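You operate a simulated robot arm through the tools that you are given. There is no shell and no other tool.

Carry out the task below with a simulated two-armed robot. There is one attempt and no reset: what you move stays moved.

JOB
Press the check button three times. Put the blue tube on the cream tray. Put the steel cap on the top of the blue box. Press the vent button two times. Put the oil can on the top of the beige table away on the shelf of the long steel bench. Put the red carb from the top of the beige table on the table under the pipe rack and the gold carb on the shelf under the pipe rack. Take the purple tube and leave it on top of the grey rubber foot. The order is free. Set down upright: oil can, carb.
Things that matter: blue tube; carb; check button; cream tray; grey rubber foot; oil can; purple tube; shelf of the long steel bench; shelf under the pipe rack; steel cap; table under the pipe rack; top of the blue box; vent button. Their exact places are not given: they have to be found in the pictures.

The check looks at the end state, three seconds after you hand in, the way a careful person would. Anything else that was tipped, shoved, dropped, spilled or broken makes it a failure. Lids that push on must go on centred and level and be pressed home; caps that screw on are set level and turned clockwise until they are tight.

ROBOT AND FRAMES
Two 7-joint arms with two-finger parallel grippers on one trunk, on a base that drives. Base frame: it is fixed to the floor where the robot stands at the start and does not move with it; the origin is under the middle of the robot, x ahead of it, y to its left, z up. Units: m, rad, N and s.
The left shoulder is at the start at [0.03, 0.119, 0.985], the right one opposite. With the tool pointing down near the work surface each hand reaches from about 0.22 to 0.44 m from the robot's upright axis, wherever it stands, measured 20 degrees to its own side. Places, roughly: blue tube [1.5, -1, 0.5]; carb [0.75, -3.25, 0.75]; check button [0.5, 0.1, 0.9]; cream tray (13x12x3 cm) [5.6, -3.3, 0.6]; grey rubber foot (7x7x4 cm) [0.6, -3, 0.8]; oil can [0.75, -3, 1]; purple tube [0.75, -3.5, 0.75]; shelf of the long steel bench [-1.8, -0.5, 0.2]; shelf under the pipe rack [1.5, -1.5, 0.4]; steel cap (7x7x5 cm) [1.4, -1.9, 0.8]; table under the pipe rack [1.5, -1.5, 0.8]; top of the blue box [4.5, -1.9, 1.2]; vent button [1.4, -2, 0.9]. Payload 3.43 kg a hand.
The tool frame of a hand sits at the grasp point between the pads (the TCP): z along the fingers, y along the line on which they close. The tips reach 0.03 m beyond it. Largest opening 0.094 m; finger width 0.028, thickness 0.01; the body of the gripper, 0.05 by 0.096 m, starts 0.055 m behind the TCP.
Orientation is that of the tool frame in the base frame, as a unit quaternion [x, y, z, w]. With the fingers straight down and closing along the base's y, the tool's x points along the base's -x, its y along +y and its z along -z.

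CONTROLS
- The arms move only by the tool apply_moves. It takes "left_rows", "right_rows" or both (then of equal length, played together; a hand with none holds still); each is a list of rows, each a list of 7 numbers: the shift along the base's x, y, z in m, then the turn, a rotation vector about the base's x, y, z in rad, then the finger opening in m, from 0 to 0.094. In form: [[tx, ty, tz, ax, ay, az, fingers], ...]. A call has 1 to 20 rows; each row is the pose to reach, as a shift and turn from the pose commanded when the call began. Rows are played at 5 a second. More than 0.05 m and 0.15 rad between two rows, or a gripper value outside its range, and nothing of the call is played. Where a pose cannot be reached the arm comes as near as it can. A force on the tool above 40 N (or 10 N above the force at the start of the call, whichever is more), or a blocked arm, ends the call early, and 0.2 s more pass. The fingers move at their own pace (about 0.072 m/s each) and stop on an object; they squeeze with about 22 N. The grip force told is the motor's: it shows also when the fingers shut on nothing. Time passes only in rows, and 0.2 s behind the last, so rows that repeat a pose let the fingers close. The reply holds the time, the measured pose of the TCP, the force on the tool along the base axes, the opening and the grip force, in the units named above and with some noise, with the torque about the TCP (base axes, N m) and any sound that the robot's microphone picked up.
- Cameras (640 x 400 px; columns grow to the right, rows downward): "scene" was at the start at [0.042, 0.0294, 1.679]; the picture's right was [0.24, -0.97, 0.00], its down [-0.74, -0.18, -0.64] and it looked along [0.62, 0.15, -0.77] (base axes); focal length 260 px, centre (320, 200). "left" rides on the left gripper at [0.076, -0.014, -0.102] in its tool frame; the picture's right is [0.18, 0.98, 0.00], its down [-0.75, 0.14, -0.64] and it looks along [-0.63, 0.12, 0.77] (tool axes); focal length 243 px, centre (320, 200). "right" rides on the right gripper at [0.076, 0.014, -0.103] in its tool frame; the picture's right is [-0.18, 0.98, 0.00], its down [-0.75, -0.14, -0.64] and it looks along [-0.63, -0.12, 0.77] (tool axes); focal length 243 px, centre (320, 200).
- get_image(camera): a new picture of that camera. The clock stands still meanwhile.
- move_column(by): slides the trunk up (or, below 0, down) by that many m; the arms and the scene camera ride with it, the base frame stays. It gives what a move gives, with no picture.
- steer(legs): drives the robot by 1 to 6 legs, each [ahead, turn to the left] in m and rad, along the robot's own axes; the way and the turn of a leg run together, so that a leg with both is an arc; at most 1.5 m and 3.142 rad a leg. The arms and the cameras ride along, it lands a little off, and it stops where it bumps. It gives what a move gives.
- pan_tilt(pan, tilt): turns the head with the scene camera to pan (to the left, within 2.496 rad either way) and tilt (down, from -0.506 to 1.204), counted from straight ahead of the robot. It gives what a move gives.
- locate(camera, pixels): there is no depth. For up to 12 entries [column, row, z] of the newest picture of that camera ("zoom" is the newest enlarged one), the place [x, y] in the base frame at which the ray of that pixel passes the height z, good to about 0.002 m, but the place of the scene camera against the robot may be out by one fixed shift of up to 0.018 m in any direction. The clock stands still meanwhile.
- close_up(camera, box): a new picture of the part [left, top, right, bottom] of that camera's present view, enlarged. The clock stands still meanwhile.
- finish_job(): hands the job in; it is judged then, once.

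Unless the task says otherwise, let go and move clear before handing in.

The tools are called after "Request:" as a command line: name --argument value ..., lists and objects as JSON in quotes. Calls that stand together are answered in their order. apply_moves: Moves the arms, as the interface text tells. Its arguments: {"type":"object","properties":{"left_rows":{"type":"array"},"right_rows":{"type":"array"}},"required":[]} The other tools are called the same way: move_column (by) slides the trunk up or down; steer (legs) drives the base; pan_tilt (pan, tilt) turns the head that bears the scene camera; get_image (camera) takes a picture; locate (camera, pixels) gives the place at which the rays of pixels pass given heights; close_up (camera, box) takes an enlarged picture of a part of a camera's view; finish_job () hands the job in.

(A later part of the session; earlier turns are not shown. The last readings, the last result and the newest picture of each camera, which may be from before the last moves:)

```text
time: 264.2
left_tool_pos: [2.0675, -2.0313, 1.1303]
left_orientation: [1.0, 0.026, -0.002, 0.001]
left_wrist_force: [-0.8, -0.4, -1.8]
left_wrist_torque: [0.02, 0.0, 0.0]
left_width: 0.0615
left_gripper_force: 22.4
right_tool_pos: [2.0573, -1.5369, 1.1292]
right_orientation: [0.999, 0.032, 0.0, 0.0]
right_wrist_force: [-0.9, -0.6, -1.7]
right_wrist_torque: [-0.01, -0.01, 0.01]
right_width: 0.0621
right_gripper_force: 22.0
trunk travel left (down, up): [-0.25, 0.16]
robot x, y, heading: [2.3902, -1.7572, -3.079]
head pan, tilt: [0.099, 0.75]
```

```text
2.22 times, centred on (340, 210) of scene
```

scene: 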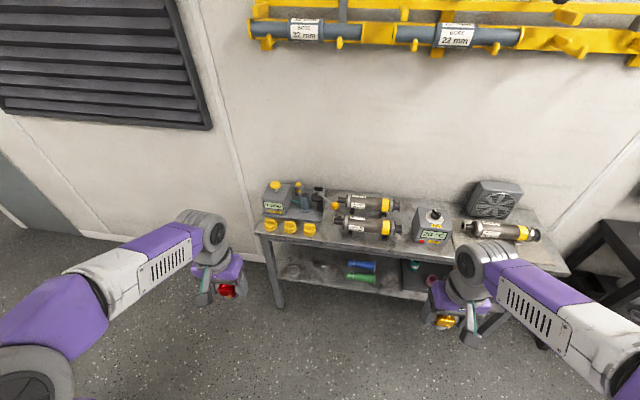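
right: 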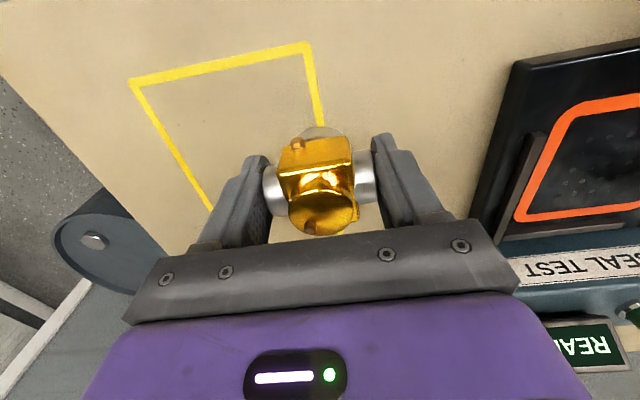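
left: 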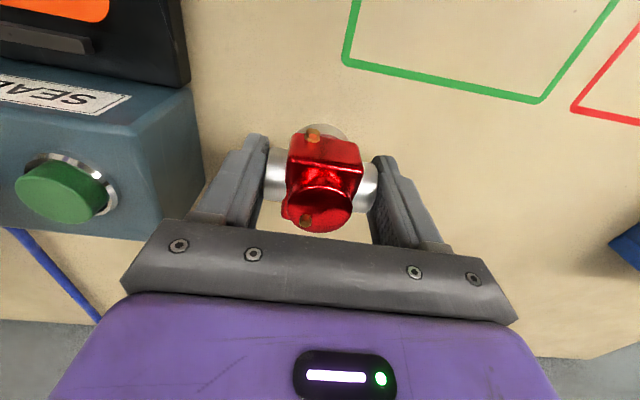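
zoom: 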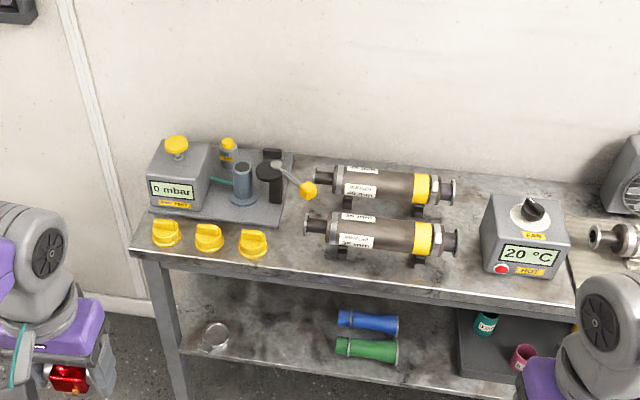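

The table carries a 0 mbar station with a yellow knob, three yellow caps, mufflers and a temperature box; the shelf has a silver round piece, the blue and green tubes and more. I'll get positions.

Request:
locate --camera "scene" --pixels '[[317.5, 268.5, 0.4], [292.7, 270.8, 0.4], [361, 264, 0.42], [362, 278, 0.42], [275, 184, 0.95], [304, 195, 0.85], [318, 188, 0.85], [311, 228, 0.82], [266, 236, 0.8], [400, 240, 0.8], [410, 267, 0.4], [262, 255, 0.4]]'

Request:
close_up --camera "scene" --box '[250, 165, 346, 245]'

Request:
close_up --camera "scene" --box '[260, 230, 420, 320]'

Request:
close_up --camera "scene" --box '[390, 160, 590, 290]'

```text
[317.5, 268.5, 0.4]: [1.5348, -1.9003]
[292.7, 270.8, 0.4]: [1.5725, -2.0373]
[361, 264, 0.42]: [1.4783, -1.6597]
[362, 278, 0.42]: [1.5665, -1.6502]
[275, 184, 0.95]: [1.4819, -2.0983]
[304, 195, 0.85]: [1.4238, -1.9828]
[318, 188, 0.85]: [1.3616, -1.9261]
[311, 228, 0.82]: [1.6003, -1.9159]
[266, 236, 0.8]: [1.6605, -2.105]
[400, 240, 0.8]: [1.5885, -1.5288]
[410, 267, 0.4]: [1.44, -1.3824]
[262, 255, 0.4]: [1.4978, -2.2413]
```

```text
5.00 times, centred on (298, 205) of scene
```

zoom: 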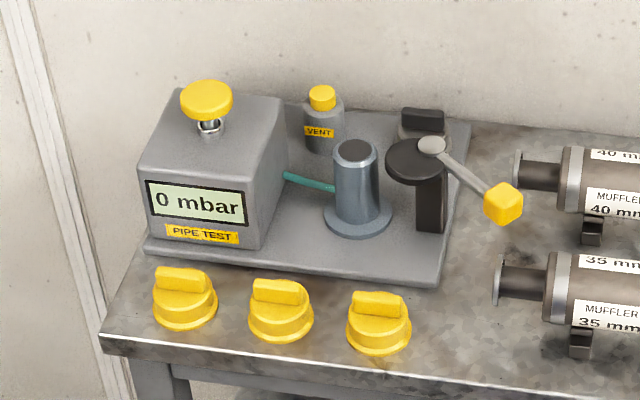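

```text
4.00 times, centred on (340, 275) of scene
```

zoom: 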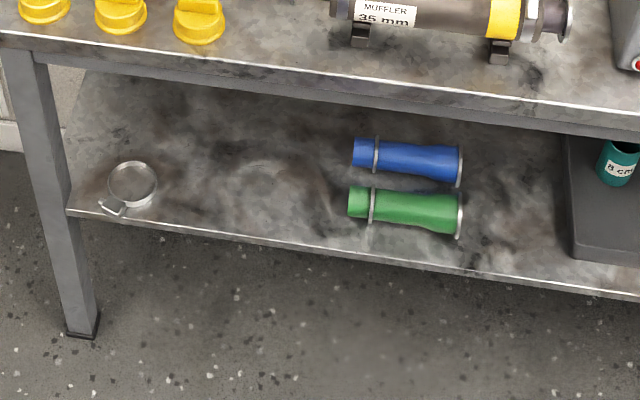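

```text
3.08 times, centred on (490, 225) of scene
```

zoom: 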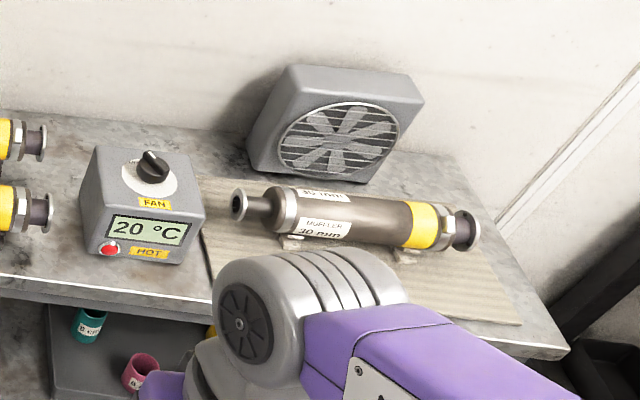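

The small grey bottle labelled VENT with a yellow top is at about (1.36,-1.97). The flexible blue and green tubes lie on the shelf near y≈-1.66. I'll drive closer, square to the table.

Request:
steer --legs '[[0.37, -0.064]]'

Request:
pan_tilt --pan -0.5 --tilt 0.75

Request:
get_image --camera "scene"

Request:
get_image --camera "left"

Request:
get_image --camera "right"

```text
time: 266.5
left_tool_pos: [1.6864, -2.0216, 1.131]
left_orientation: [1.0, -0.007, -0.001, 0.001]
left_wrist_force: [0.7, -0.5, -1.2]
left_wrist_torque: [-0.03, -0.03, 0.0]
left_width: 0.0621
left_gripper_force: 21.9
right_tool_pos: [1.7085, -1.5263, 1.1298]
right_orientation: [1.0, -0.001, 0.0, 0.0]
right_wrist_force: [0.1, 0.2, -2.5]
right_wrist_torque: [-0.01, -0.02, -0.03]
right_width: 0.0618
right_gripper_force: 22.5
trunk travel left (down, up): [-0.25, 0.16]
robot x, y, heading: [2.0305, -1.7638, 3.143]
head pan, tilt: [0.099, 0.75]
```

```text
time: 267.5
left_tool_pos: [1.6875, -2.0211, 1.1319]
left_orientation: [1.0, -0.006, -0.002, 0.0]
left_wrist_force: [-0.3, 0.5, -1.4]
left_wrist_torque: [0.02, -0.03, -0.01]
left_width: 0.0616
left_gripper_force: 21.6
right_tool_pos: [1.7093, -1.5274, 1.1298]
right_orientation: [1.0, 0.0, 0.0, 0.0]
right_wrist_force: [0.1, 1.0, -1.3]
right_wrist_torque: [-0.02, 0.01, 0.02]
right_width: 0.0619
right_gripper_force: 21.8
trunk travel left (down, up): [-0.25, 0.16]
robot x, y, heading: [2.0286, -1.7665, 3.141]
head pan, tilt: [-0.499, 0.75]
```

```text
taken
```

scene: 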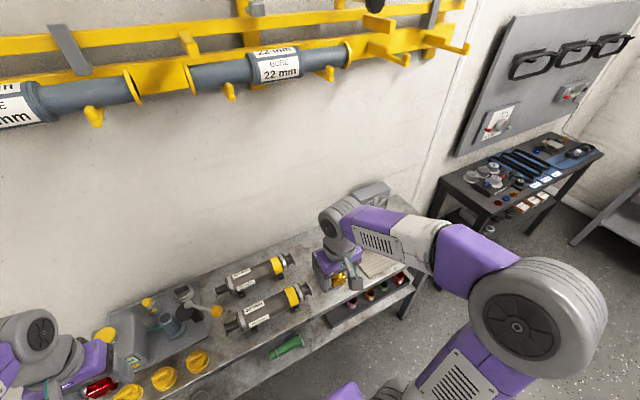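

```text
taken
```

left: 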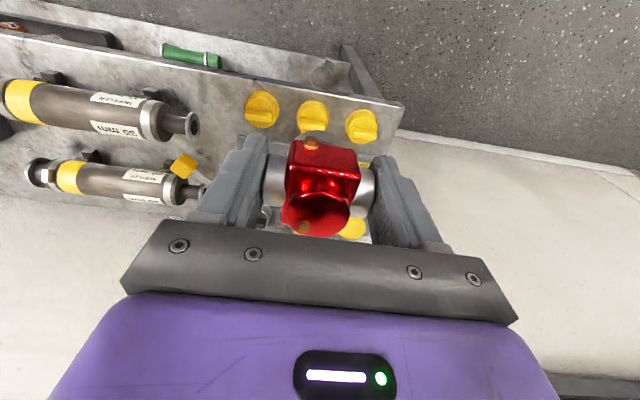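

```text
taken
```

right: 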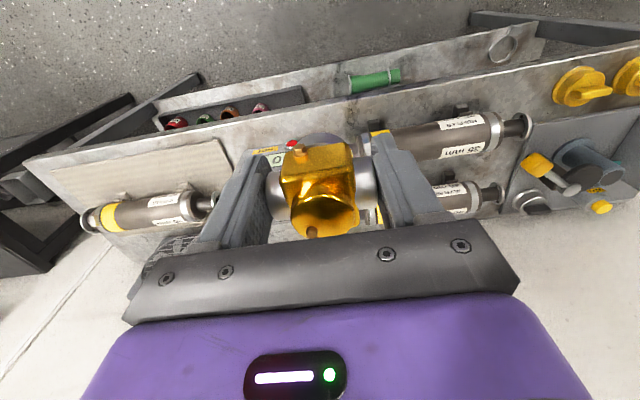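

From the left camera, the free front strip lies between cap three at (262,108) and the muffler end at (193,125). I'll locate those limits.

Request:
locate --camera "left" --pixels '[[262, 108, 0.82], [247, 112, 0.8], [193, 125, 0.84], [155, 135, 0.8], [220, 74, 0.8], [180, 67, 0.8], [160, 98, 0.8], [400, 105, 0.8], [225, 95, 0.8], [205, 90, 0.8], [65, 80, 0.8]]'

Request:
close_up --camera "left" --box '[120, 40, 320, 190]'

```text
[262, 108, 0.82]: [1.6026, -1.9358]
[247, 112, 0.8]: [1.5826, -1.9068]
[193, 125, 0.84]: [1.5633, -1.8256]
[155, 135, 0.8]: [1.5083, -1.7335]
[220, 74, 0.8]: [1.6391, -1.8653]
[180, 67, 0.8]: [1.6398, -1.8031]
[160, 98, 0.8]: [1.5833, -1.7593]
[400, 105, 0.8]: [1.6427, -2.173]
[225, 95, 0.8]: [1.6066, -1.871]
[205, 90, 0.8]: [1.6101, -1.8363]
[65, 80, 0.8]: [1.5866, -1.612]
```

```text
2.67 times, centred on (220, 115) of left
```

zoom: 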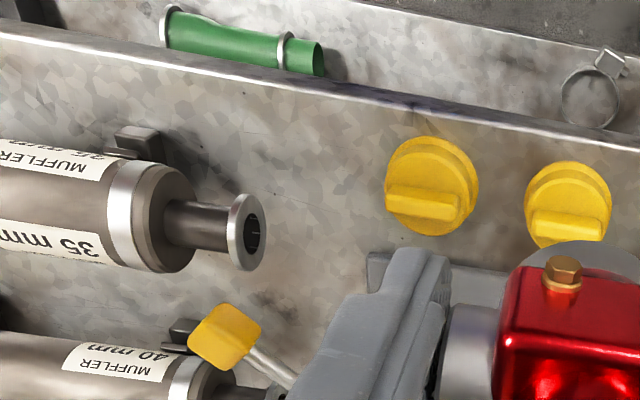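

The free gap is about 6 cm between the muffler flange (y≈-1.835) and cap three (y≈-1.90). If I turn the red carb 90° so its pipe points at the wall, it fits at about (1.597,-1.867). I'll turn the left hand while still high.

Request:
apply_moves --left_rows '[[0, 0, 0, 0, 0, -0.13, 0.04], [0, 0.01, 0, 0, 0, -0.27, 0.04], [0, 0.03, 0, 0, 0, -0.4, 0.04], [-0.01, 0.05, 0, 0, 0, -0.53, 0.04], [-0.02, 0.07, 0, 0, 0, -0.66, 0.04], [-0.03, 0.09, 0, 0, 0, -0.8, 0.04], [-0.04, 0.11, 0, 0, 0, -0.93, 0.04], [-0.06, 0.13, 0, 0, 0, -1.06, 0.04], [-0.08, 0.145, 0, 0, 0, -1.2, 0.04], [-0.09, 0.154, 0, 0, 0, -1.33, 0.04], [-0.09, 0.154, 0, 0, 0, -1.46, 0.04], [-0.09, 0.154, 0, 0, 0, -1.583, 0.04], [-0.09, 0.154, 0, 0, 0, -1.583, 0.04]]'

Request:
get_image --camera "left"

Request:
pan_tilt --pan 0.1 --tilt 0.9

Request:
get_image --camera "scene"

```text
time: 270.3
left_tool_pos: [1.5973, -1.8674, 1.1314]
left_orientation: [-0.697, 0.717, 0.001, 0.001]
left_wrist_force: [0.8, -0.2, -1.4]
left_wrist_torque: [0.0, -0.05, 0.03]
left_width: 0.0618
left_gripper_force: 21.2
right_tool_pos: [1.7089, -1.5271, 1.1304]
right_orientation: [1.0, 0.0, 0.001, 0.0]
right_wrist_force: [0.3, -0.6, -2.3]
right_wrist_torque: [0.0, -0.03, 0.02]
right_width: 0.062
right_gripper_force: 22.0
trunk travel left (down, up): [-0.25, 0.16]
robot x, y, heading: [2.0275, -1.7651, 3.144]
head pan, tilt: [-0.499, 0.75]
```

```text
taken
```

left: 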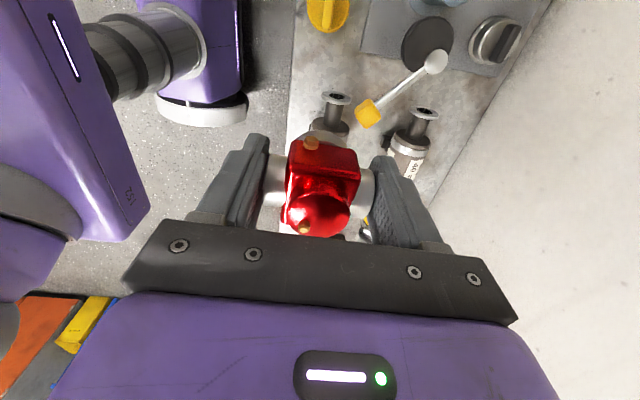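

```text
time: 271.3
left_tool_pos: [1.597, -1.8676, 1.1321]
left_orientation: [-0.698, 0.716, 0.002, 0.001]
left_wrist_force: [1.1, 1.4, -1.3]
left_wrist_torque: [-0.03, 0.03, 0.03]
left_width: 0.0618
left_gripper_force: 21.9
right_tool_pos: [1.71, -1.5265, 1.1307]
right_orientation: [1.0, 0.0, 0.0, -0.001]
right_wrist_force: [-0.8, -0.6, -2.2]
right_wrist_torque: [-0.01, -0.03, 0.02]
right_width: 0.0617
right_gripper_force: 22.0
trunk travel left (down, up): [-0.25, 0.16]
robot x, y, heading: [2.0285, -1.7692, 3.137]
head pan, tilt: [0.099, 0.901]
```

```text
taken
```

scene: 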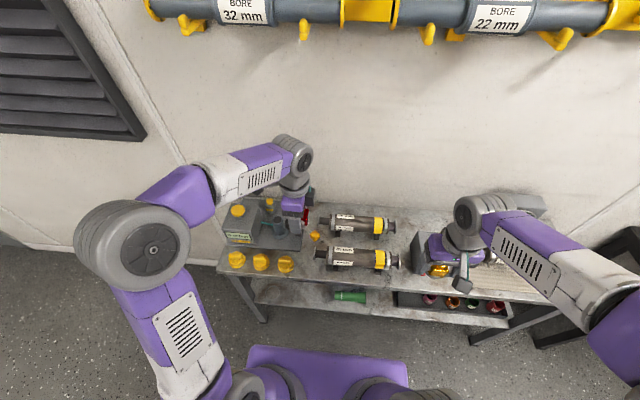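

The steel cap shows at the top right of the left view, (497,40): a silver disc with a black grip bar, near the wall. I'll check the flange and cap three against the target spot from here.

Request:
locate --camera "left" --pixels '[[336, 98, 0.84], [327, 12, 0.82], [368, 113, 0.88], [368, 113, 0.92], [497, 40, 0.84], [300, 60, 0.8], [426, 114, 0.84]]'

Request:
close_up --camera "left" --box '[280, 0, 520, 150]'

```text
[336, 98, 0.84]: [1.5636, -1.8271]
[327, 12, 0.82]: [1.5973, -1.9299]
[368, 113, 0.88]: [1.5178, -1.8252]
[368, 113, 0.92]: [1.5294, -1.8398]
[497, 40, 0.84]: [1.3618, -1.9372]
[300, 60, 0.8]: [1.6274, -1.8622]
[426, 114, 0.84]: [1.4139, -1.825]
```

```text
2.67 times, centred on (400, 75) of left
```

zoom: 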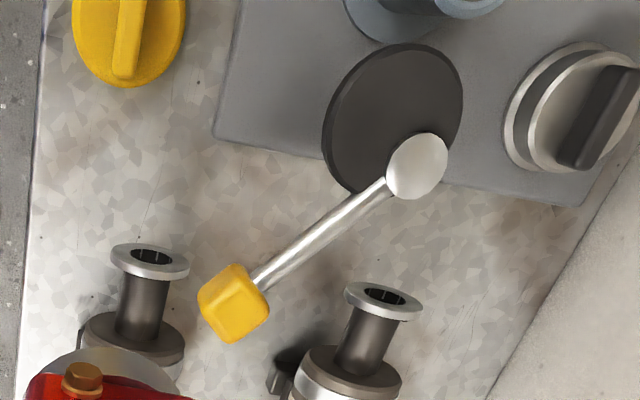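

Request:
locate --camera "zoom" --pixels '[[125, 165, 0.8], [125, 90, 0.81], [150, 245, 0.845], [35, 165, 0.8], [212, 130, 0.8], [233, 303, 0.9], [233, 303, 0.93], [268, 290, 0.9]]'

```text
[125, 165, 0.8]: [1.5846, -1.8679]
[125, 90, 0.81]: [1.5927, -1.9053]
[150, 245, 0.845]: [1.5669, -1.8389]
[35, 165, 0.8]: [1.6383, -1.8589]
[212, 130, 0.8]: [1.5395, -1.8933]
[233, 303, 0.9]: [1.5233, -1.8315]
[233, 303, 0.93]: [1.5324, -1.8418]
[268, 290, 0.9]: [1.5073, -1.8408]
```

The gap's middle is at y≈-1.872; I'll use (1.603,-1.871) and go down to just above the table.

Request:
apply_moves --left_rows '[[0.006, -0.004, -0.04, 0, 0, 0.015, 0.04], [0.006, -0.004, -0.085, 0, 0, 0.015, 0.04], [0.006, -0.004, -0.13, 0, 0, 0.015, 0.04], [0.006, -0.004, -0.175, 0, 0, 0.015, 0.04], [0.006, -0.004, -0.215, 0, 0, 0.015, 0.04], [0.006, -0.004, -0.25, 0, 0, 0.015, 0.04], [0.006, -0.004, -0.27, 0, 0, 0.015, 0.04], [0.006, -0.004, -0.27, 0, 0, 0.015, 0.04]]'

Request:
get_image --camera "left"

Request:
close_up --camera "scene" --box '[200, 180, 360, 290]'

Request:
get_image --camera "right"

```text
time: 273.1
left_tool_pos: [1.6037, -1.8729, 0.8617]
left_orientation: [-0.704, 0.71, 0.002, 0.001]
left_wrist_force: [-0.3, -0.6, -1.2]
left_wrist_torque: [-0.02, -0.01, -0.03]
left_width: 0.062
left_gripper_force: 21.6
right_tool_pos: [1.7103, -1.5273, 1.1296]
right_orientation: [1.0, 0.0, 0.0, 0.0]
right_wrist_force: [0.4, -0.4, -1.4]
right_wrist_torque: [0.0, 0.0, 0.01]
right_width: 0.062
right_gripper_force: 21.3
trunk travel left (down, up): [-0.25, 0.16]
robot x, y, heading: [2.0277, -1.7682, 3.141]
head pan, tilt: [0.099, 0.901]
```

```text
taken
```

left: 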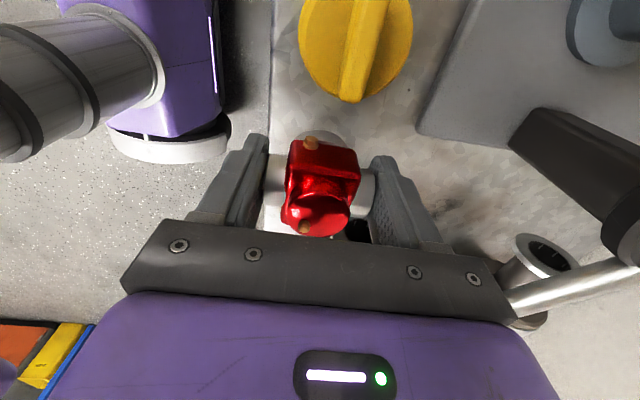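

```text
3.64 times, centred on (280, 235) of scene
```

zoom: 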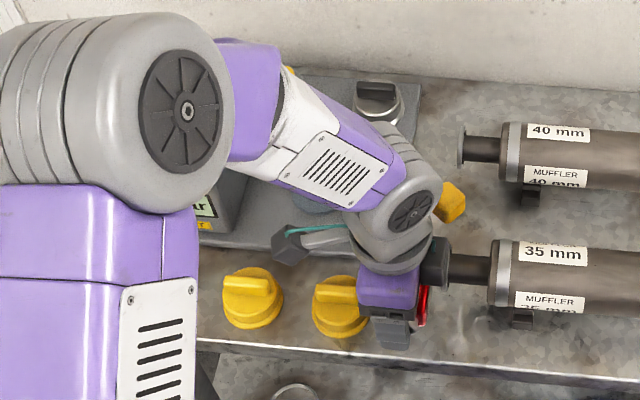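

```text
taken
```

right: 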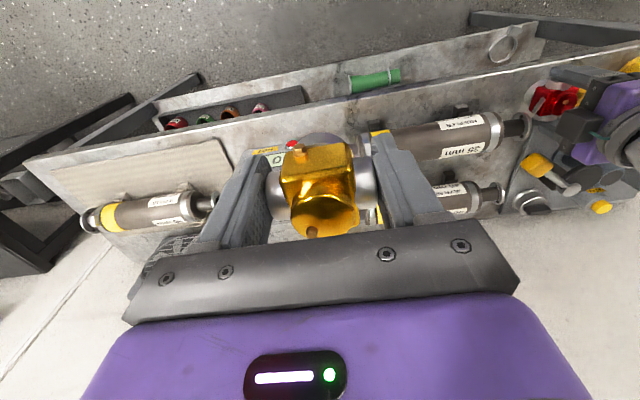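

There's no contact and clearances hold. I'll lower the last 2 cm in small steps.

Request:
apply_moves --left_rows '[[0, 0, -0.006, 0, 0, 0, 0.04], [0, 0, -0.012, 0, 0, 0, 0.04], [0, 0, -0.017, 0, 0, 0, 0.04], [0, 0, -0.017, 0, 0, 0, 0.04]]'

Request:
apply_moves --left_rows '[[0, 0, -0.003, 0, 0, 0, 0.04], [0, 0, -0.003, 0, 0, 0, 0.04]]'

Request:
apply_moves --left_rows '[[0, 0, -0.003, 0, 0, 0, 0.04], [0, 0, -0.003, 0, 0, 0, 0.04]]'

```text
time: 274.1
left_tool_pos: [1.6028, -1.8719, 0.8457]
left_orientation: [-0.703, 0.711, 0.002, 0.001]
left_wrist_force: [-0.3, 0.0, -1.2]
left_wrist_torque: [-0.05, -0.02, -0.03]
left_width: 0.0618
left_gripper_force: 22.2
right_tool_pos: [1.7096, -1.5284, 1.1297]
right_orientation: [1.0, -0.001, 0.0, 0.0]
right_wrist_force: [0.2, 0.3, -1.9]
right_wrist_torque: [-0.02, -0.02, 0.03]
right_width: 0.062
right_gripper_force: 22.3
trunk travel left (down, up): [-0.25, 0.16]
robot x, y, heading: [2.0246, -1.7696, 3.14]
head pan, tilt: [0.099, 0.901]
```

```text
time: 274.7
left_tool_pos: [1.6032, -1.871, 0.8412]
left_orientation: [-0.703, 0.711, 0.002, 0.001]
left_wrist_force: [1.6, -1.0, 7.4]
left_wrist_torque: [-0.11, -0.11, 0.02]
left_width: 0.0619
left_gripper_force: 22.2
right_tool_pos: [1.7098, -1.5283, 1.1311]
right_orientation: [1.0, 0.0, 0.0, 0.002]
right_wrist_force: [-0.4, -0.2, -2.0]
right_wrist_torque: [0.01, -0.02, 0.01]
right_width: 0.062
right_gripper_force: 22.3
trunk travel left (down, up): [-0.25, 0.16]
robot x, y, heading: [2.027, -1.7659, 3.144]
head pan, tilt: [0.099, 0.901]
```

```text
time: 275.3
left_tool_pos: [1.6025, -1.8708, 0.8401]
left_orientation: [-0.703, 0.711, 0.003, 0.0]
left_wrist_force: [0.6, -1.7, 14.5]
left_wrist_torque: [0.23, 0.01, 0.02]
left_width: 0.0621
left_gripper_force: 22.2
right_tool_pos: [1.7109, -1.5277, 1.1307]
right_orientation: [1.0, 0.0, -0.001, 0.0]
right_wrist_force: [0.5, 0.1, -1.7]
right_wrist_torque: [0.0, 0.0, -0.02]
right_width: 0.0618
right_gripper_force: 21.9
trunk travel left (down, up): [-0.25, 0.16]
robot x, y, heading: [2.0265, -1.7667, 3.143]
head pan, tilt: [0.099, 0.901]
```

The carb is on the table (14 N). I'll ease off, open a little, and lift the hand straight up.

Request:
apply_moves --left_rows '[[0, 0, 0.002, 0, 0, 0, 0.055], [0, 0, 0.002, 0, 0, 0, 0.066], [0, 0, 0.002, 0, 0, 0, 0.076], [0, 0, 0.002, 0, 0, 0, 0.076], [0, 0, 0.02, 0, 0, 0, 0.076], [0, 0, 0.05, 0, 0, 0, 0.076], [0, 0, 0.09, 0, 0, 0, 0.076], [0, 0, 0.13, 0, 0, 0, 0.076], [0, 0, 0.17, 0, 0, 0, 0.076], [0, 0, 0.21, 0, 0, 0, 0.076], [0, 0, 0.25, 0, 0, 0, 0.076], [0, 0, 0.28, 0, 0, 0, 0.076]]'

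Request:
get_image --camera "left"

Request:
close_up --camera "scene" --box '[200, 180, 360, 290]'

```text
time: 277.9
left_tool_pos: [1.6037, -1.8718, 1.12]
left_orientation: [-0.704, 0.711, 0.002, 0.0]
left_wrist_force: [-0.8, 0.9, 0.6]
left_wrist_torque: [0.04, -0.03, 0.0]
left_width: 0.0761
left_gripper_force: 0.1
right_tool_pos: [1.7101, -1.528, 1.1299]
right_orientation: [1.0, 0.0, 0.0, 0.0]
right_wrist_force: [1.5, 0.1, -1.7]
right_wrist_torque: [0.0, 0.0, 0.03]
right_width: 0.0621
right_gripper_force: 22.2
trunk travel left (down, up): [-0.25, 0.16]
robot x, y, heading: [2.0327, -1.7666, 3.141]
head pan, tilt: [0.099, 0.901]
```

```text
taken
```

left: 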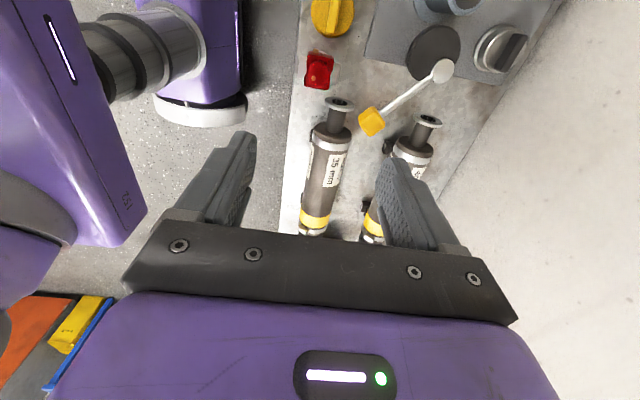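

```text
3.64 times, centred on (280, 235) of scene
```

zoom: 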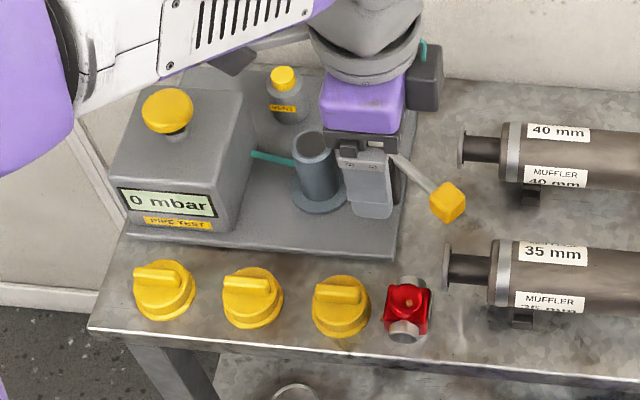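

The red carb stands upright on the table between cap three and the muffler. Next is the VENT button at the back: I'll drive 5 cm closer and turn the left hand back to its normal yaw, moving above the VENT bottle.

Request:
steer --legs '[[0.05, 0]]'

Request:
apply_moves --left_rows '[[0, -0.01, 0.01, 0, 0, 0.13, 0.05], [-0.01, -0.02, 0.02, 0, 0, 0.27, 0.02], [-0.02, -0.03, 0.02, 0, 0, 0.4, 0.0], [-0.03, -0.04, 0.02, 0, 0, 0.53, 0.0], [-0.045, -0.05, 0.02, 0, 0, 0.66, 0.0], [-0.06, -0.06, 0.02, 0, 0, 0.8, 0.0], [-0.075, -0.065, 0.02, 0, 0, 0.93, 0.0], [-0.09, -0.07, 0.02, 0, 0, 1.06, 0.0], [-0.105, -0.08, 0.02, 0, 0, 1.2, 0.0], [-0.12, -0.09, 0.02, 0, 0, 1.33, 0.0], [-0.13, -0.095, 0.02, 0, 0, 1.46, 0.0], [-0.13, -0.1, 0.02, 0, 0, 1.571, 0.0], [-0.13, -0.1, 0.02, 0, 0, 1.571, 0.0]]'

Request:
get_image --camera "left"

Request:
get_image --camera "scene"

```text
time: 278.8
left_tool_pos: [1.5521, -1.872, 1.1184]
left_orientation: [-0.703, 0.711, 0.002, 0.001]
left_wrist_force: [-0.4, 0.0, 0.1]
left_wrist_torque: [0.02, -0.03, -0.03]
left_width: 0.0759
left_gripper_force: 0.0
right_tool_pos: [1.6595, -1.5277, 1.1291]
right_orientation: [1.0, 0.0, 0.001, 0.0]
right_wrist_force: [-0.9, 0.3, -1.8]
right_wrist_torque: [-0.01, -0.03, 0.0]
right_width: 0.0619
right_gripper_force: 22.1
trunk travel left (down, up): [-0.25, 0.16]
robot x, y, heading: [1.979, -1.7646, 3.143]
head pan, tilt: [0.099, 0.901]
```

```text
time: 281.6
left_tool_pos: [1.4216, -1.9726, 1.1394]
left_orientation: [1.0, -0.005, -0.002, 0.001]
left_wrist_force: [-0.1, -0.6, -0.2]
left_wrist_torque: [-0.02, 0.02, 0.03]
left_width: 0.0
left_gripper_force: 22.5
right_tool_pos: [1.6619, -1.5271, 1.1307]
right_orientation: [1.0, 0.0, 0.0, 0.001]
right_wrist_force: [-0.2, 0.8, -1.8]
right_wrist_torque: [-0.02, 0.0, -0.03]
right_width: 0.0621
right_gripper_force: 21.7
trunk travel left (down, up): [-0.25, 0.16]
robot x, y, heading: [1.9776, -1.7654, 3.14]
head pan, tilt: [0.099, 0.901]
```

```text
taken
```

left: 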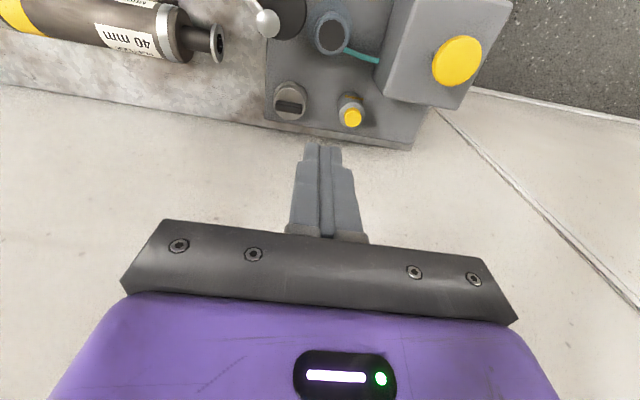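

```text
taken
```

scene: 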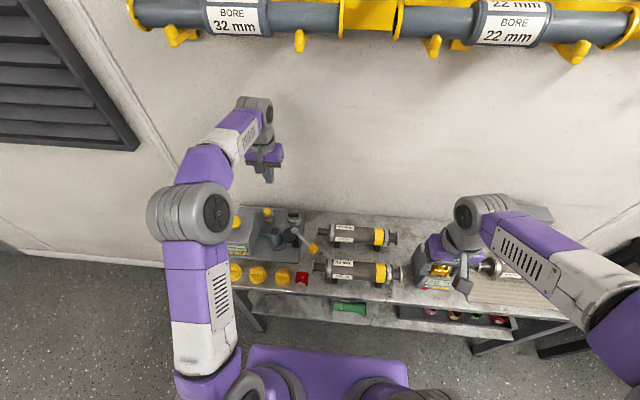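

The yellow VENT top is at (352,118) and the steel cap at (290,100) in the left view. I'll zoom and locate.

Request:
close_up --camera "left" --box '[240, 60, 400, 160]'

Request:
locate --camera "left" --pixels '[[352, 118, 0.86], [352, 118, 0.9], [352, 118, 0.94], [290, 100, 0.82], [290, 100, 0.86]]'

Request:
close_up --camera "scene" --box '[220, 190, 340, 290]'

```text
4.00 times, centred on (320, 110) of left
```

zoom: 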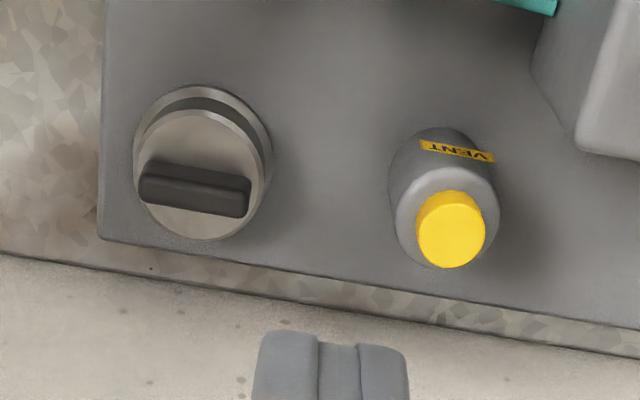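

```text
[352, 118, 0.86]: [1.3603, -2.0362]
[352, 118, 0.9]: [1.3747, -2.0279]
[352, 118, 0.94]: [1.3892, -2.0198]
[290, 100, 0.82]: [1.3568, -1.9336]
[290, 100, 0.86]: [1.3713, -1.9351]
```

```text
4.00 times, centred on (280, 240) of scene
```

zoom: 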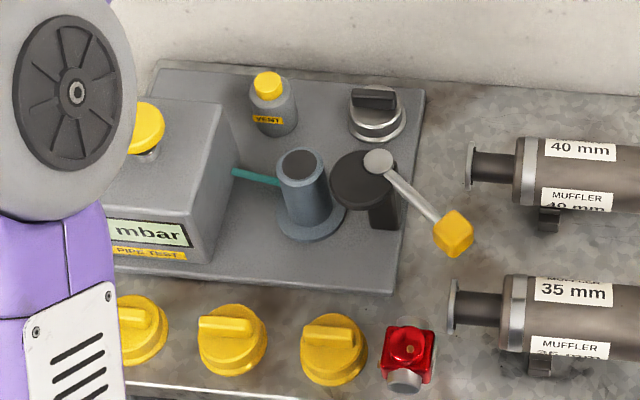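

Request:
locate --camera "scene" --pixels '[[267, 210.5, 0.86], [267, 210.5, 0.88], [267, 210.5, 0.9], [267, 210.5, 0.92], [294, 215, 0.84], [294, 215, 0.86], [301, 269, 0.86]]'

Request:
apply_moves --left_rows '[[-0.02, -0.03, -0.03, 0, 0, 0, 0.0], [-0.04, -0.05, -0.06, 0, 0, 0, 0.0], [-0.045, -0.055, -0.1, 0, 0, 0, 0.0], [-0.045, -0.055, -0.1, 0, 0, 0, 0.0]]'

Request:
get_image --camera "left"

Request:
close_up --camera "left" --box '[240, 60, 400, 160]'

```text
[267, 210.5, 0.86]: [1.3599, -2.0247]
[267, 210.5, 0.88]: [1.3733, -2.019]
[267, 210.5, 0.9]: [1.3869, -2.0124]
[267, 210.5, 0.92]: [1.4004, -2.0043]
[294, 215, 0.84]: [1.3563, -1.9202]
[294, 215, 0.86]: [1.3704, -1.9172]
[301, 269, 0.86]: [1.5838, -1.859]
```

```text
time: 282.6
left_tool_pos: [1.3795, -2.0272, 1.0415]
left_orientation: [1.0, -0.005, -0.002, 0.001]
left_wrist_force: [0.4, -0.5, -0.1]
left_wrist_torque: [-0.02, 0.02, -0.01]
left_width: 0.0005
left_gripper_force: 21.9
right_tool_pos: [1.6604, -1.5266, 1.1301]
right_orientation: [1.0, 0.0, 0.0, 0.001]
right_wrist_force: [0.6, -0.4, -1.6]
right_wrist_torque: [0.01, -0.01, 0.03]
right_width: 0.0619
right_gripper_force: 22.0
trunk travel left (down, up): [-0.25, 0.16]
robot x, y, heading: [1.9794, -1.766, 3.14]
head pan, tilt: [0.099, 0.901]
```

```text
taken
```

left: 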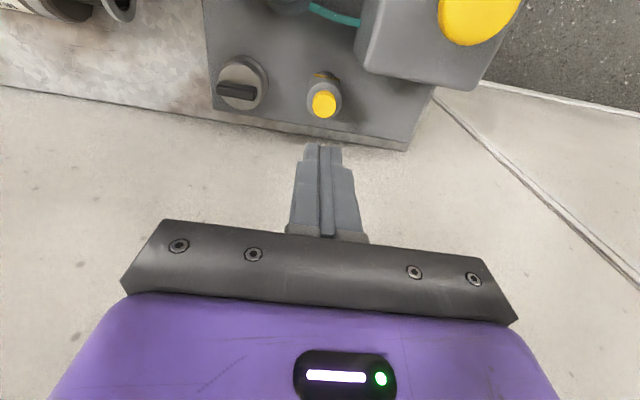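

```text
4.00 times, centred on (320, 110) of left
```

zoom: 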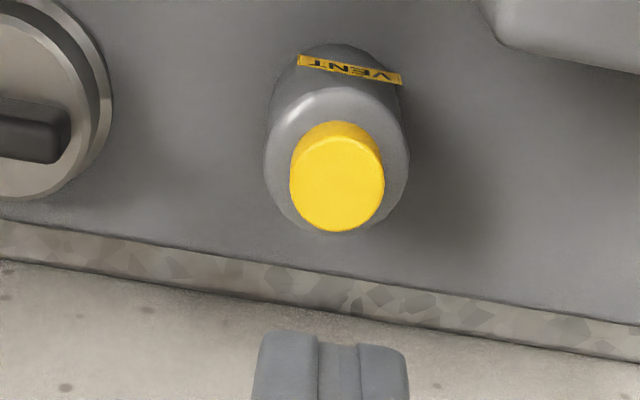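

Request:
locate --camera "left" --pixels '[[324.25, 106, 0.86], [324.25, 106, 0.88], [324.25, 106, 0.9], [324.25, 106, 0.92], [324.25, 106, 0.94], [241, 92, 0.84], [241, 92, 0.87]]'

```text
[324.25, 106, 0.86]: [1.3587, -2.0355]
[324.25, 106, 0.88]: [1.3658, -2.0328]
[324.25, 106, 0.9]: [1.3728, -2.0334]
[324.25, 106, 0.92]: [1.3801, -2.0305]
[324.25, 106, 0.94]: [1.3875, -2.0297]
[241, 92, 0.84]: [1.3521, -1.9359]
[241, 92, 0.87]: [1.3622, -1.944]
```

The two views put the VENT top at about (1.366,-2.033) at z≈0.865–0.88. I'll line up and come down slowly until contact.

Request:
apply_moves --left_rows '[[-0.012, -0.006, -0.03, 0, 0, 0, 0.0], [-0.012, -0.006, -0.07, 0, 0, 0, 0.0], [-0.012, -0.006, -0.1, 0, 0, 0, 0.0], [-0.012, -0.006, -0.1, 0, 0, 0, 0.0]]'

Request:
close_up --camera "left" --box '[240, 60, 400, 160]'

Request:
close_up --camera "scene" --box '[220, 150, 340, 250]'

```text
time: 283.6
left_tool_pos: [1.369, -2.0325, 0.939]
left_orientation: [1.0, -0.005, -0.002, 0.001]
left_wrist_force: [-0.1, -0.4, -0.5]
left_wrist_torque: [0.01, -0.02, -0.01]
left_width: 0.0
left_gripper_force: 21.4
right_tool_pos: [1.6613, -1.527, 1.1301]
right_orientation: [1.0, 0.0, -0.001, 0.0]
right_wrist_force: [-0.1, -0.6, -1.6]
right_wrist_torque: [-0.03, -0.03, 0.01]
right_width: 0.0618
right_gripper_force: 21.5
trunk travel left (down, up): [-0.25, 0.16]
robot x, y, heading: [1.9804, -1.7639, 3.14]
head pan, tilt: [0.099, 0.901]
```

```text
4.00 times, centred on (320, 110) of left
```

zoom: 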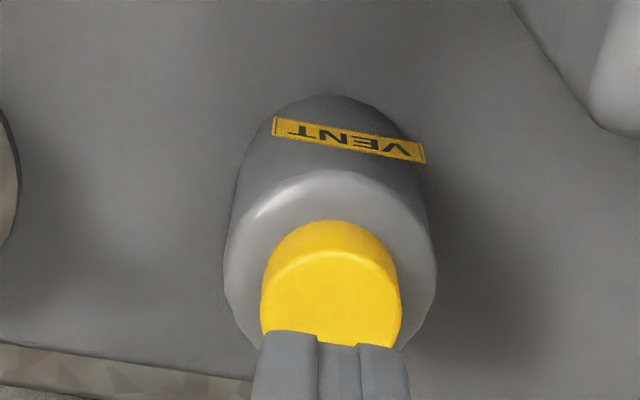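

```text
4.00 times, centred on (280, 200) of scene
```

zoom: 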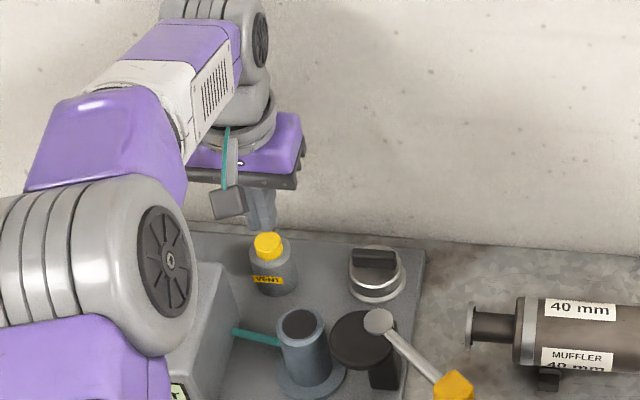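

Request:
apply_moves --left_rows '[[0, 0, -0.006, 0, 0, 0, 0.0], [0, 0, -0.012, 0, 0, 0, 0.0], [0, 0, -0.012, 0, 0, 0, 0.0]]'

Request:
get_image --camera "left"

Request:
close_up --camera "left" --box '[240, 60, 400, 160]'

Request:
locate --camera "zoom" --pixels '[[330, 285, 0.86], [330, 285, 0.88], [330, 300, 0.86], [330, 300, 0.88]]'

```text
time: 284.4
left_tool_pos: [1.3666, -2.0325, 0.9262]
left_orientation: [1.0, -0.005, -0.001, 0.001]
left_wrist_force: [0.5, -0.5, 0.6]
left_wrist_torque: [0.01, 0.0, 0.0]
left_width: 0.0
left_gripper_force: 22.0
right_tool_pos: [1.6607, -1.5281, 1.1296]
right_orientation: [1.0, 0.0, 0.0, 0.0]
right_wrist_force: [-0.3, -0.2, -1.5]
right_wrist_torque: [0.01, -0.03, -0.01]
right_width: 0.0621
right_gripper_force: 21.5
trunk travel left (down, up): [-0.25, 0.16]
robot x, y, heading: [1.9812, -1.7664, 3.14]
head pan, tilt: [0.099, 0.901]
```

```text
taken
```

left: 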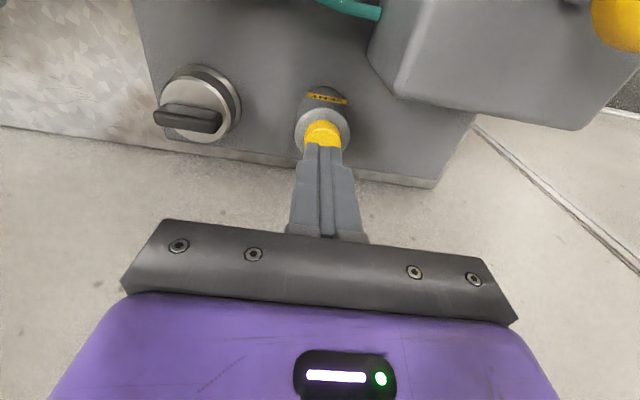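

```text
4.00 times, centred on (320, 110) of left
```

zoom: 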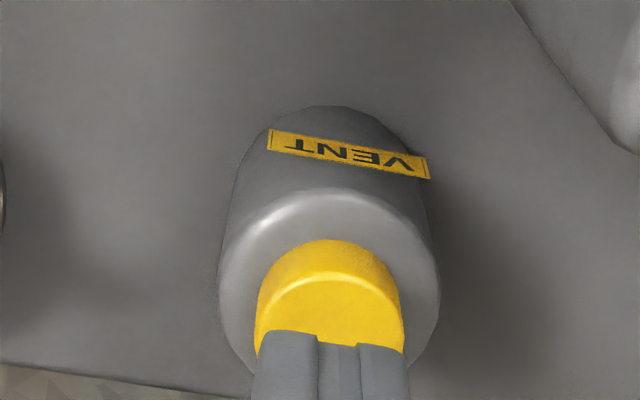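

```text
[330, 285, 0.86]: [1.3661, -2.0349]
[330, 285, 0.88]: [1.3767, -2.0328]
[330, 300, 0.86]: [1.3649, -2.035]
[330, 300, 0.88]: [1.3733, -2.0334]
```

The tips line up over the yellow top. I'll press down in 3 mm steps, listening for the click.

Request:
apply_moves --left_rows '[[0, 0, -0.004, 0, 0, 0, 0.0], [0, 0, -0.008, 0, 0, 0, 0.0], [0, 0, -0.011, 0, 0, 0, 0.0], [0, 0, -0.011, 0, 0, 0, 0.0]]'

Request:
apply_moves --left_rows '[[0, 0, -0.003, 0, 0, 0, 0.0], [0, 0, -0.006, 0, 0, 0, 0.0], [0, 0, -0.006, 0, 0, 0, 0.0]]'

```text
time: 285.4
left_tool_pos: [1.367, -2.0329, 0.9148]
left_orientation: [1.0, -0.004, -0.001, 0.001]
left_wrist_force: [0.1, -0.6, 0.0]
left_wrist_torque: [-0.01, -0.02, 0.01]
left_width: 0.0
left_gripper_force: 22.5
right_tool_pos: [1.6605, -1.5265, 1.1304]
right_orientation: [1.0, -0.001, 0.0, 0.0]
right_wrist_force: [-0.5, 0.5, -1.6]
right_wrist_torque: [-0.01, -0.04, 0.01]
right_width: 0.0622
right_gripper_force: 22.2
trunk travel left (down, up): [-0.25, 0.16]
robot x, y, heading: [1.9797, -1.7631, 3.142]
head pan, tilt: [0.099, 0.901]
```

```text
time: 286.2
left_tool_pos: [1.3664, -2.0338, 0.9095]
left_orientation: [1.0, -0.005, -0.001, 0.001]
left_wrist_force: [0.5, 0.2, 0.0]
left_wrist_torque: [0.0, 0.0, 0.01]
left_width: 0.0002
left_gripper_force: 22.1
right_tool_pos: [1.6613, -1.5282, 1.1304]
right_orientation: [1.0, 0.0, 0.0, 0.001]
right_wrist_force: [1.4, 0.2, -2.2]
right_wrist_torque: [0.0, -0.03, -0.01]
right_width: 0.062
right_gripper_force: 22.0
trunk travel left (down, up): [-0.25, 0.16]
robot x, y, heading: [1.9791, -1.7652, 3.14]
head pan, tilt: [0.099, 0.901]
```

Still no contact with the tips near 0.88. I'll continue in small steps.

Request:
apply_moves --left_rows '[[0, 0, -0.003, 0, 0, 0, 0.0], [0, 0, -0.006, 0, 0, 0, 0.0], [0, 0, -0.006, 0, 0, 0, 0.0]]'

Request:
close_up --camera "left" --box '[240, 60, 400, 160]'

Request:
close_up --camera "scene" --box '[230, 180, 310, 230]'

```text
time: 287.0
left_tool_pos: [1.3667, -2.031, 0.905]
left_orientation: [1.0, -0.005, -0.002, 0.001]
left_wrist_force: [0.8, 0.4, 1.0]
left_wrist_torque: [0.03, 0.0, 0.0]
left_width: 0.0
left_gripper_force: 21.5
right_tool_pos: [1.6607, -1.527, 1.1302]
right_orientation: [1.0, -0.001, 0.001, 0.0]
right_wrist_force: [-0.2, 1.2, -1.0]
right_wrist_torque: [0.01, -0.04, 0.02]
right_width: 0.0621
right_gripper_force: 21.8
trunk travel left (down, up): [-0.25, 0.16]
robot x, y, heading: [1.9781, -1.762, 3.138]
head pan, tilt: [0.099, 0.901]
```

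```text
4.00 times, centred on (320, 110) of left
```

zoom: 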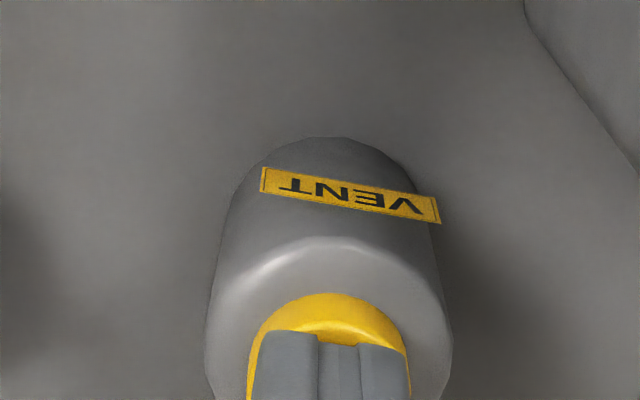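

```text
8.00 times, centred on (270, 205) of scene
```

zoom: 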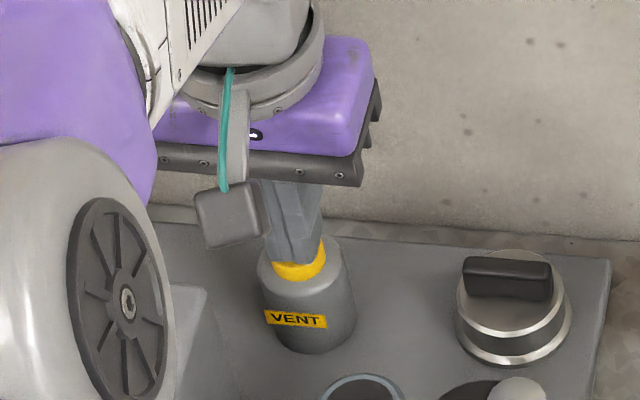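

The fingertips now sit on the yellow top. I'll press 6 mm more.

Request:
apply_moves --left_rows '[[0, 0, -0.003, 0, 0, 0, 0.0], [0, 0, -0.006, 0, 0, 0, 0.0], [0, 0, -0.006, 0, 0, 0, 0.0]]'

```text
time: 287.8
left_tool_pos: [1.3676, -2.0324, 0.8991]
left_orientation: [1.0, -0.005, -0.003, 0.0]
left_wrist_force: [1.6, -0.3, 9.5]
left_wrist_torque: [0.01, -0.03, -0.01]
left_width: 0.0
left_gripper_force: 22.1
right_tool_pos: [1.6625, -1.5257, 1.1298]
right_orientation: [1.0, 0.0, 0.0, 0.001]
right_wrist_force: [1.1, 0.1, -1.3]
right_wrist_torque: [0.01, -0.01, -0.01]
right_width: 0.0618
right_gripper_force: 22.1
trunk travel left (down, up): [-0.25, 0.16]
robot x, y, heading: [1.9763, -1.7653, 3.134]
head pan, tilt: [0.099, 0.901]
heard: click
```

The first VENT click was heard (9.5 N). I'll release fully and press once more.

Request:
apply_moves --left_rows '[[0, 0, 0.008, 0, 0, 0, 0.0], [0, 0, 0.016, 0, 0, 0, 0.0], [0, 0, 0.016, 0, 0, 0, 0.0], [0, 0, 0.016, 0, 0, 0, 0.0]]'

Request:
apply_moves --left_rows '[[0, 0, -0.006, 0, 0, 0, 0.0], [0, 0, -0.012, 0, 0, 0, 0.0], [0, 0, -0.016, 0, 0, 0, 0.0], [0, 0, -0.016, 0, 0, 0, 0.0]]'

Request:
apply_moves --left_rows '[[0, 0, 0.02, 0, 0, 0, 0.0], [0, 0, 0.06, 0, 0, 0, 0.0], [0, 0, 0.1, 0, 0, 0, 0.0], [0, 0, 0.14, 0, 0, 0, 0.0], [0, 0, 0.18, 0, 0, 0, 0.0], [0, 0, 0.2, 0, 0, 0, 0.0]]'

```text
time: 288.8
left_tool_pos: [1.3666, -2.0337, 0.9143]
left_orientation: [1.0, -0.005, -0.002, 0.001]
left_wrist_force: [0.3, 0.1, -0.2]
left_wrist_torque: [-0.01, 0.02, 0.02]
left_width: 0.0
left_gripper_force: 22.1
right_tool_pos: [1.662, -1.5273, 1.1302]
right_orientation: [1.0, 0.0, 0.0, -0.001]
right_wrist_force: [0.6, -0.1, -1.0]
right_wrist_torque: [0.0, 0.02, 0.0]
right_width: 0.0614
right_gripper_force: 21.6
trunk travel left (down, up): [-0.25, 0.16]
robot x, y, heading: [1.9819, -1.765, 3.139]
head pan, tilt: [0.099, 0.901]
```

```text
time: 289.8
left_tool_pos: [1.3673, -2.0331, 0.9]
left_orientation: [1.0, -0.005, -0.004, 0.001]
left_wrist_force: [-1.4, 1.9, 10.8]
left_wrist_torque: [0.04, 0.05, -0.01]
left_width: 0.0003
left_gripper_force: 22.3
right_tool_pos: [1.6621, -1.5259, 1.1303]
right_orientation: [1.0, 0.0, 0.0, 0.001]
right_wrist_force: [-0.5, 0.3, -1.7]
right_wrist_torque: [-0.03, 0.0, 0.01]
right_width: 0.0619
right_gripper_force: 22.0
trunk travel left (down, up): [-0.25, 0.16]
robot x, y, heading: [1.9808, -1.7649, 3.147]
head pan, tilt: [0.099, 0.901]
heard: click
```

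```text
time: 291.2
left_tool_pos: [1.3667, -2.0331, 1.0981]
left_orientation: [1.0, -0.006, -0.001, 0.0]
left_wrist_force: [-0.1, 0.4, 0.0]
left_wrist_torque: [-0.01, 0.02, 0.02]
left_width: 0.0001
left_gripper_force: 21.6
right_tool_pos: [1.6605, -1.5277, 1.13]
right_orientation: [1.0, 0.0, -0.001, 0.001]
right_wrist_force: [-1.0, 0.0, -1.2]
right_wrist_torque: [0.01, -0.02, -0.02]
right_width: 0.062
right_gripper_force: 21.7
trunk travel left (down, up): [-0.25, 0.16]
robot x, y, heading: [1.9799, -1.7641, 3.142]
head pan, tilt: [0.099, 0.901]
```

Both VENT clicks are done. Next I'll take the steel cap with the left hand, so I move above it, open, and look.

Request:
apply_moves --left_rows '[[0.0, 0.03, 0.0, 0, 0, 0, 0.03], [0.0, 0.06, 0.0, 0, 0, 0, 0.06], [0.0, 0.09, 0.0, 0, 0, 0, 0.09], [0.0, 0.096, 0.0, 0, 0, 0, 0.092], [0.0, 0.096, 0.0, 0, 0, 0, 0.092]]'

Request:
get_image --camera "left"

Request:
close_up --camera "left" --box '[230, 30, 390, 160]'

```text
time: 292.4
left_tool_pos: [1.3666, -1.9354, 1.0979]
left_orientation: [1.0, -0.006, -0.002, 0.0]
left_wrist_force: [0.0, 0.2, -0.8]
left_wrist_torque: [0.02, -0.02, 0.01]
left_width: 0.0921
left_gripper_force: 0.0
right_tool_pos: [1.6616, -1.5273, 1.1303]
right_orientation: [1.0, 0.0, -0.001, 0.001]
right_wrist_force: [-0.1, -0.1, -1.8]
right_wrist_torque: [-0.01, -0.04, 0.02]
right_width: 0.0622
right_gripper_force: 22.0
trunk travel left (down, up): [-0.25, 0.16]
robot x, y, heading: [1.9772, -1.7671, 3.141]
head pan, tilt: [0.099, 0.901]
```

```text
taken
```

left: 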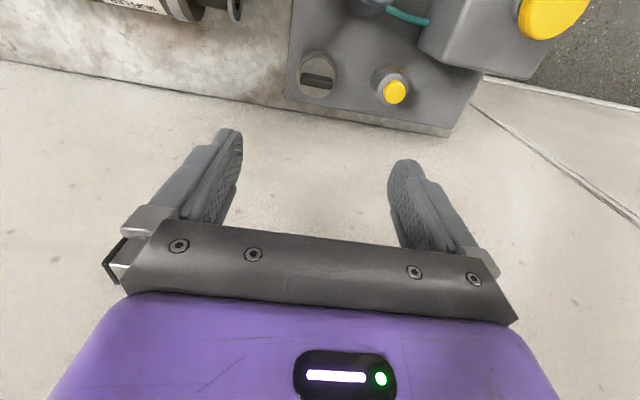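

```text
3.08 times, centred on (310, 95) of left
```

zoom: 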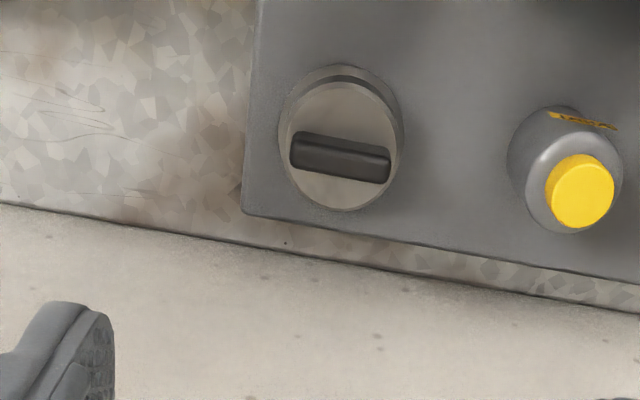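

Request:
locate --camera "left" --pixels '[[316.5, 77.1, 0.82], [316.5, 77.1, 0.84], [316.5, 77.1, 0.86], [298.5, 77, 0.84], [336, 77, 0.84], [316.5, 98, 0.84], [316.5, 57, 0.84], [316, 128, 0.8], [389, 98, 0.87]]'

```text
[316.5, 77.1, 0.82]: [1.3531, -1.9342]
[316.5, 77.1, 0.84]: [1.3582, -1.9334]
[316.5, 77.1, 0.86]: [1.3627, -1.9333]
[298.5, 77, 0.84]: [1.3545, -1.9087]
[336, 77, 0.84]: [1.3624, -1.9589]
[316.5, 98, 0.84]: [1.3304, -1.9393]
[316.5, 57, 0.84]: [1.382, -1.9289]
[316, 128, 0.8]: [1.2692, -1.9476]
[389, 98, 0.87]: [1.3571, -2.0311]
```

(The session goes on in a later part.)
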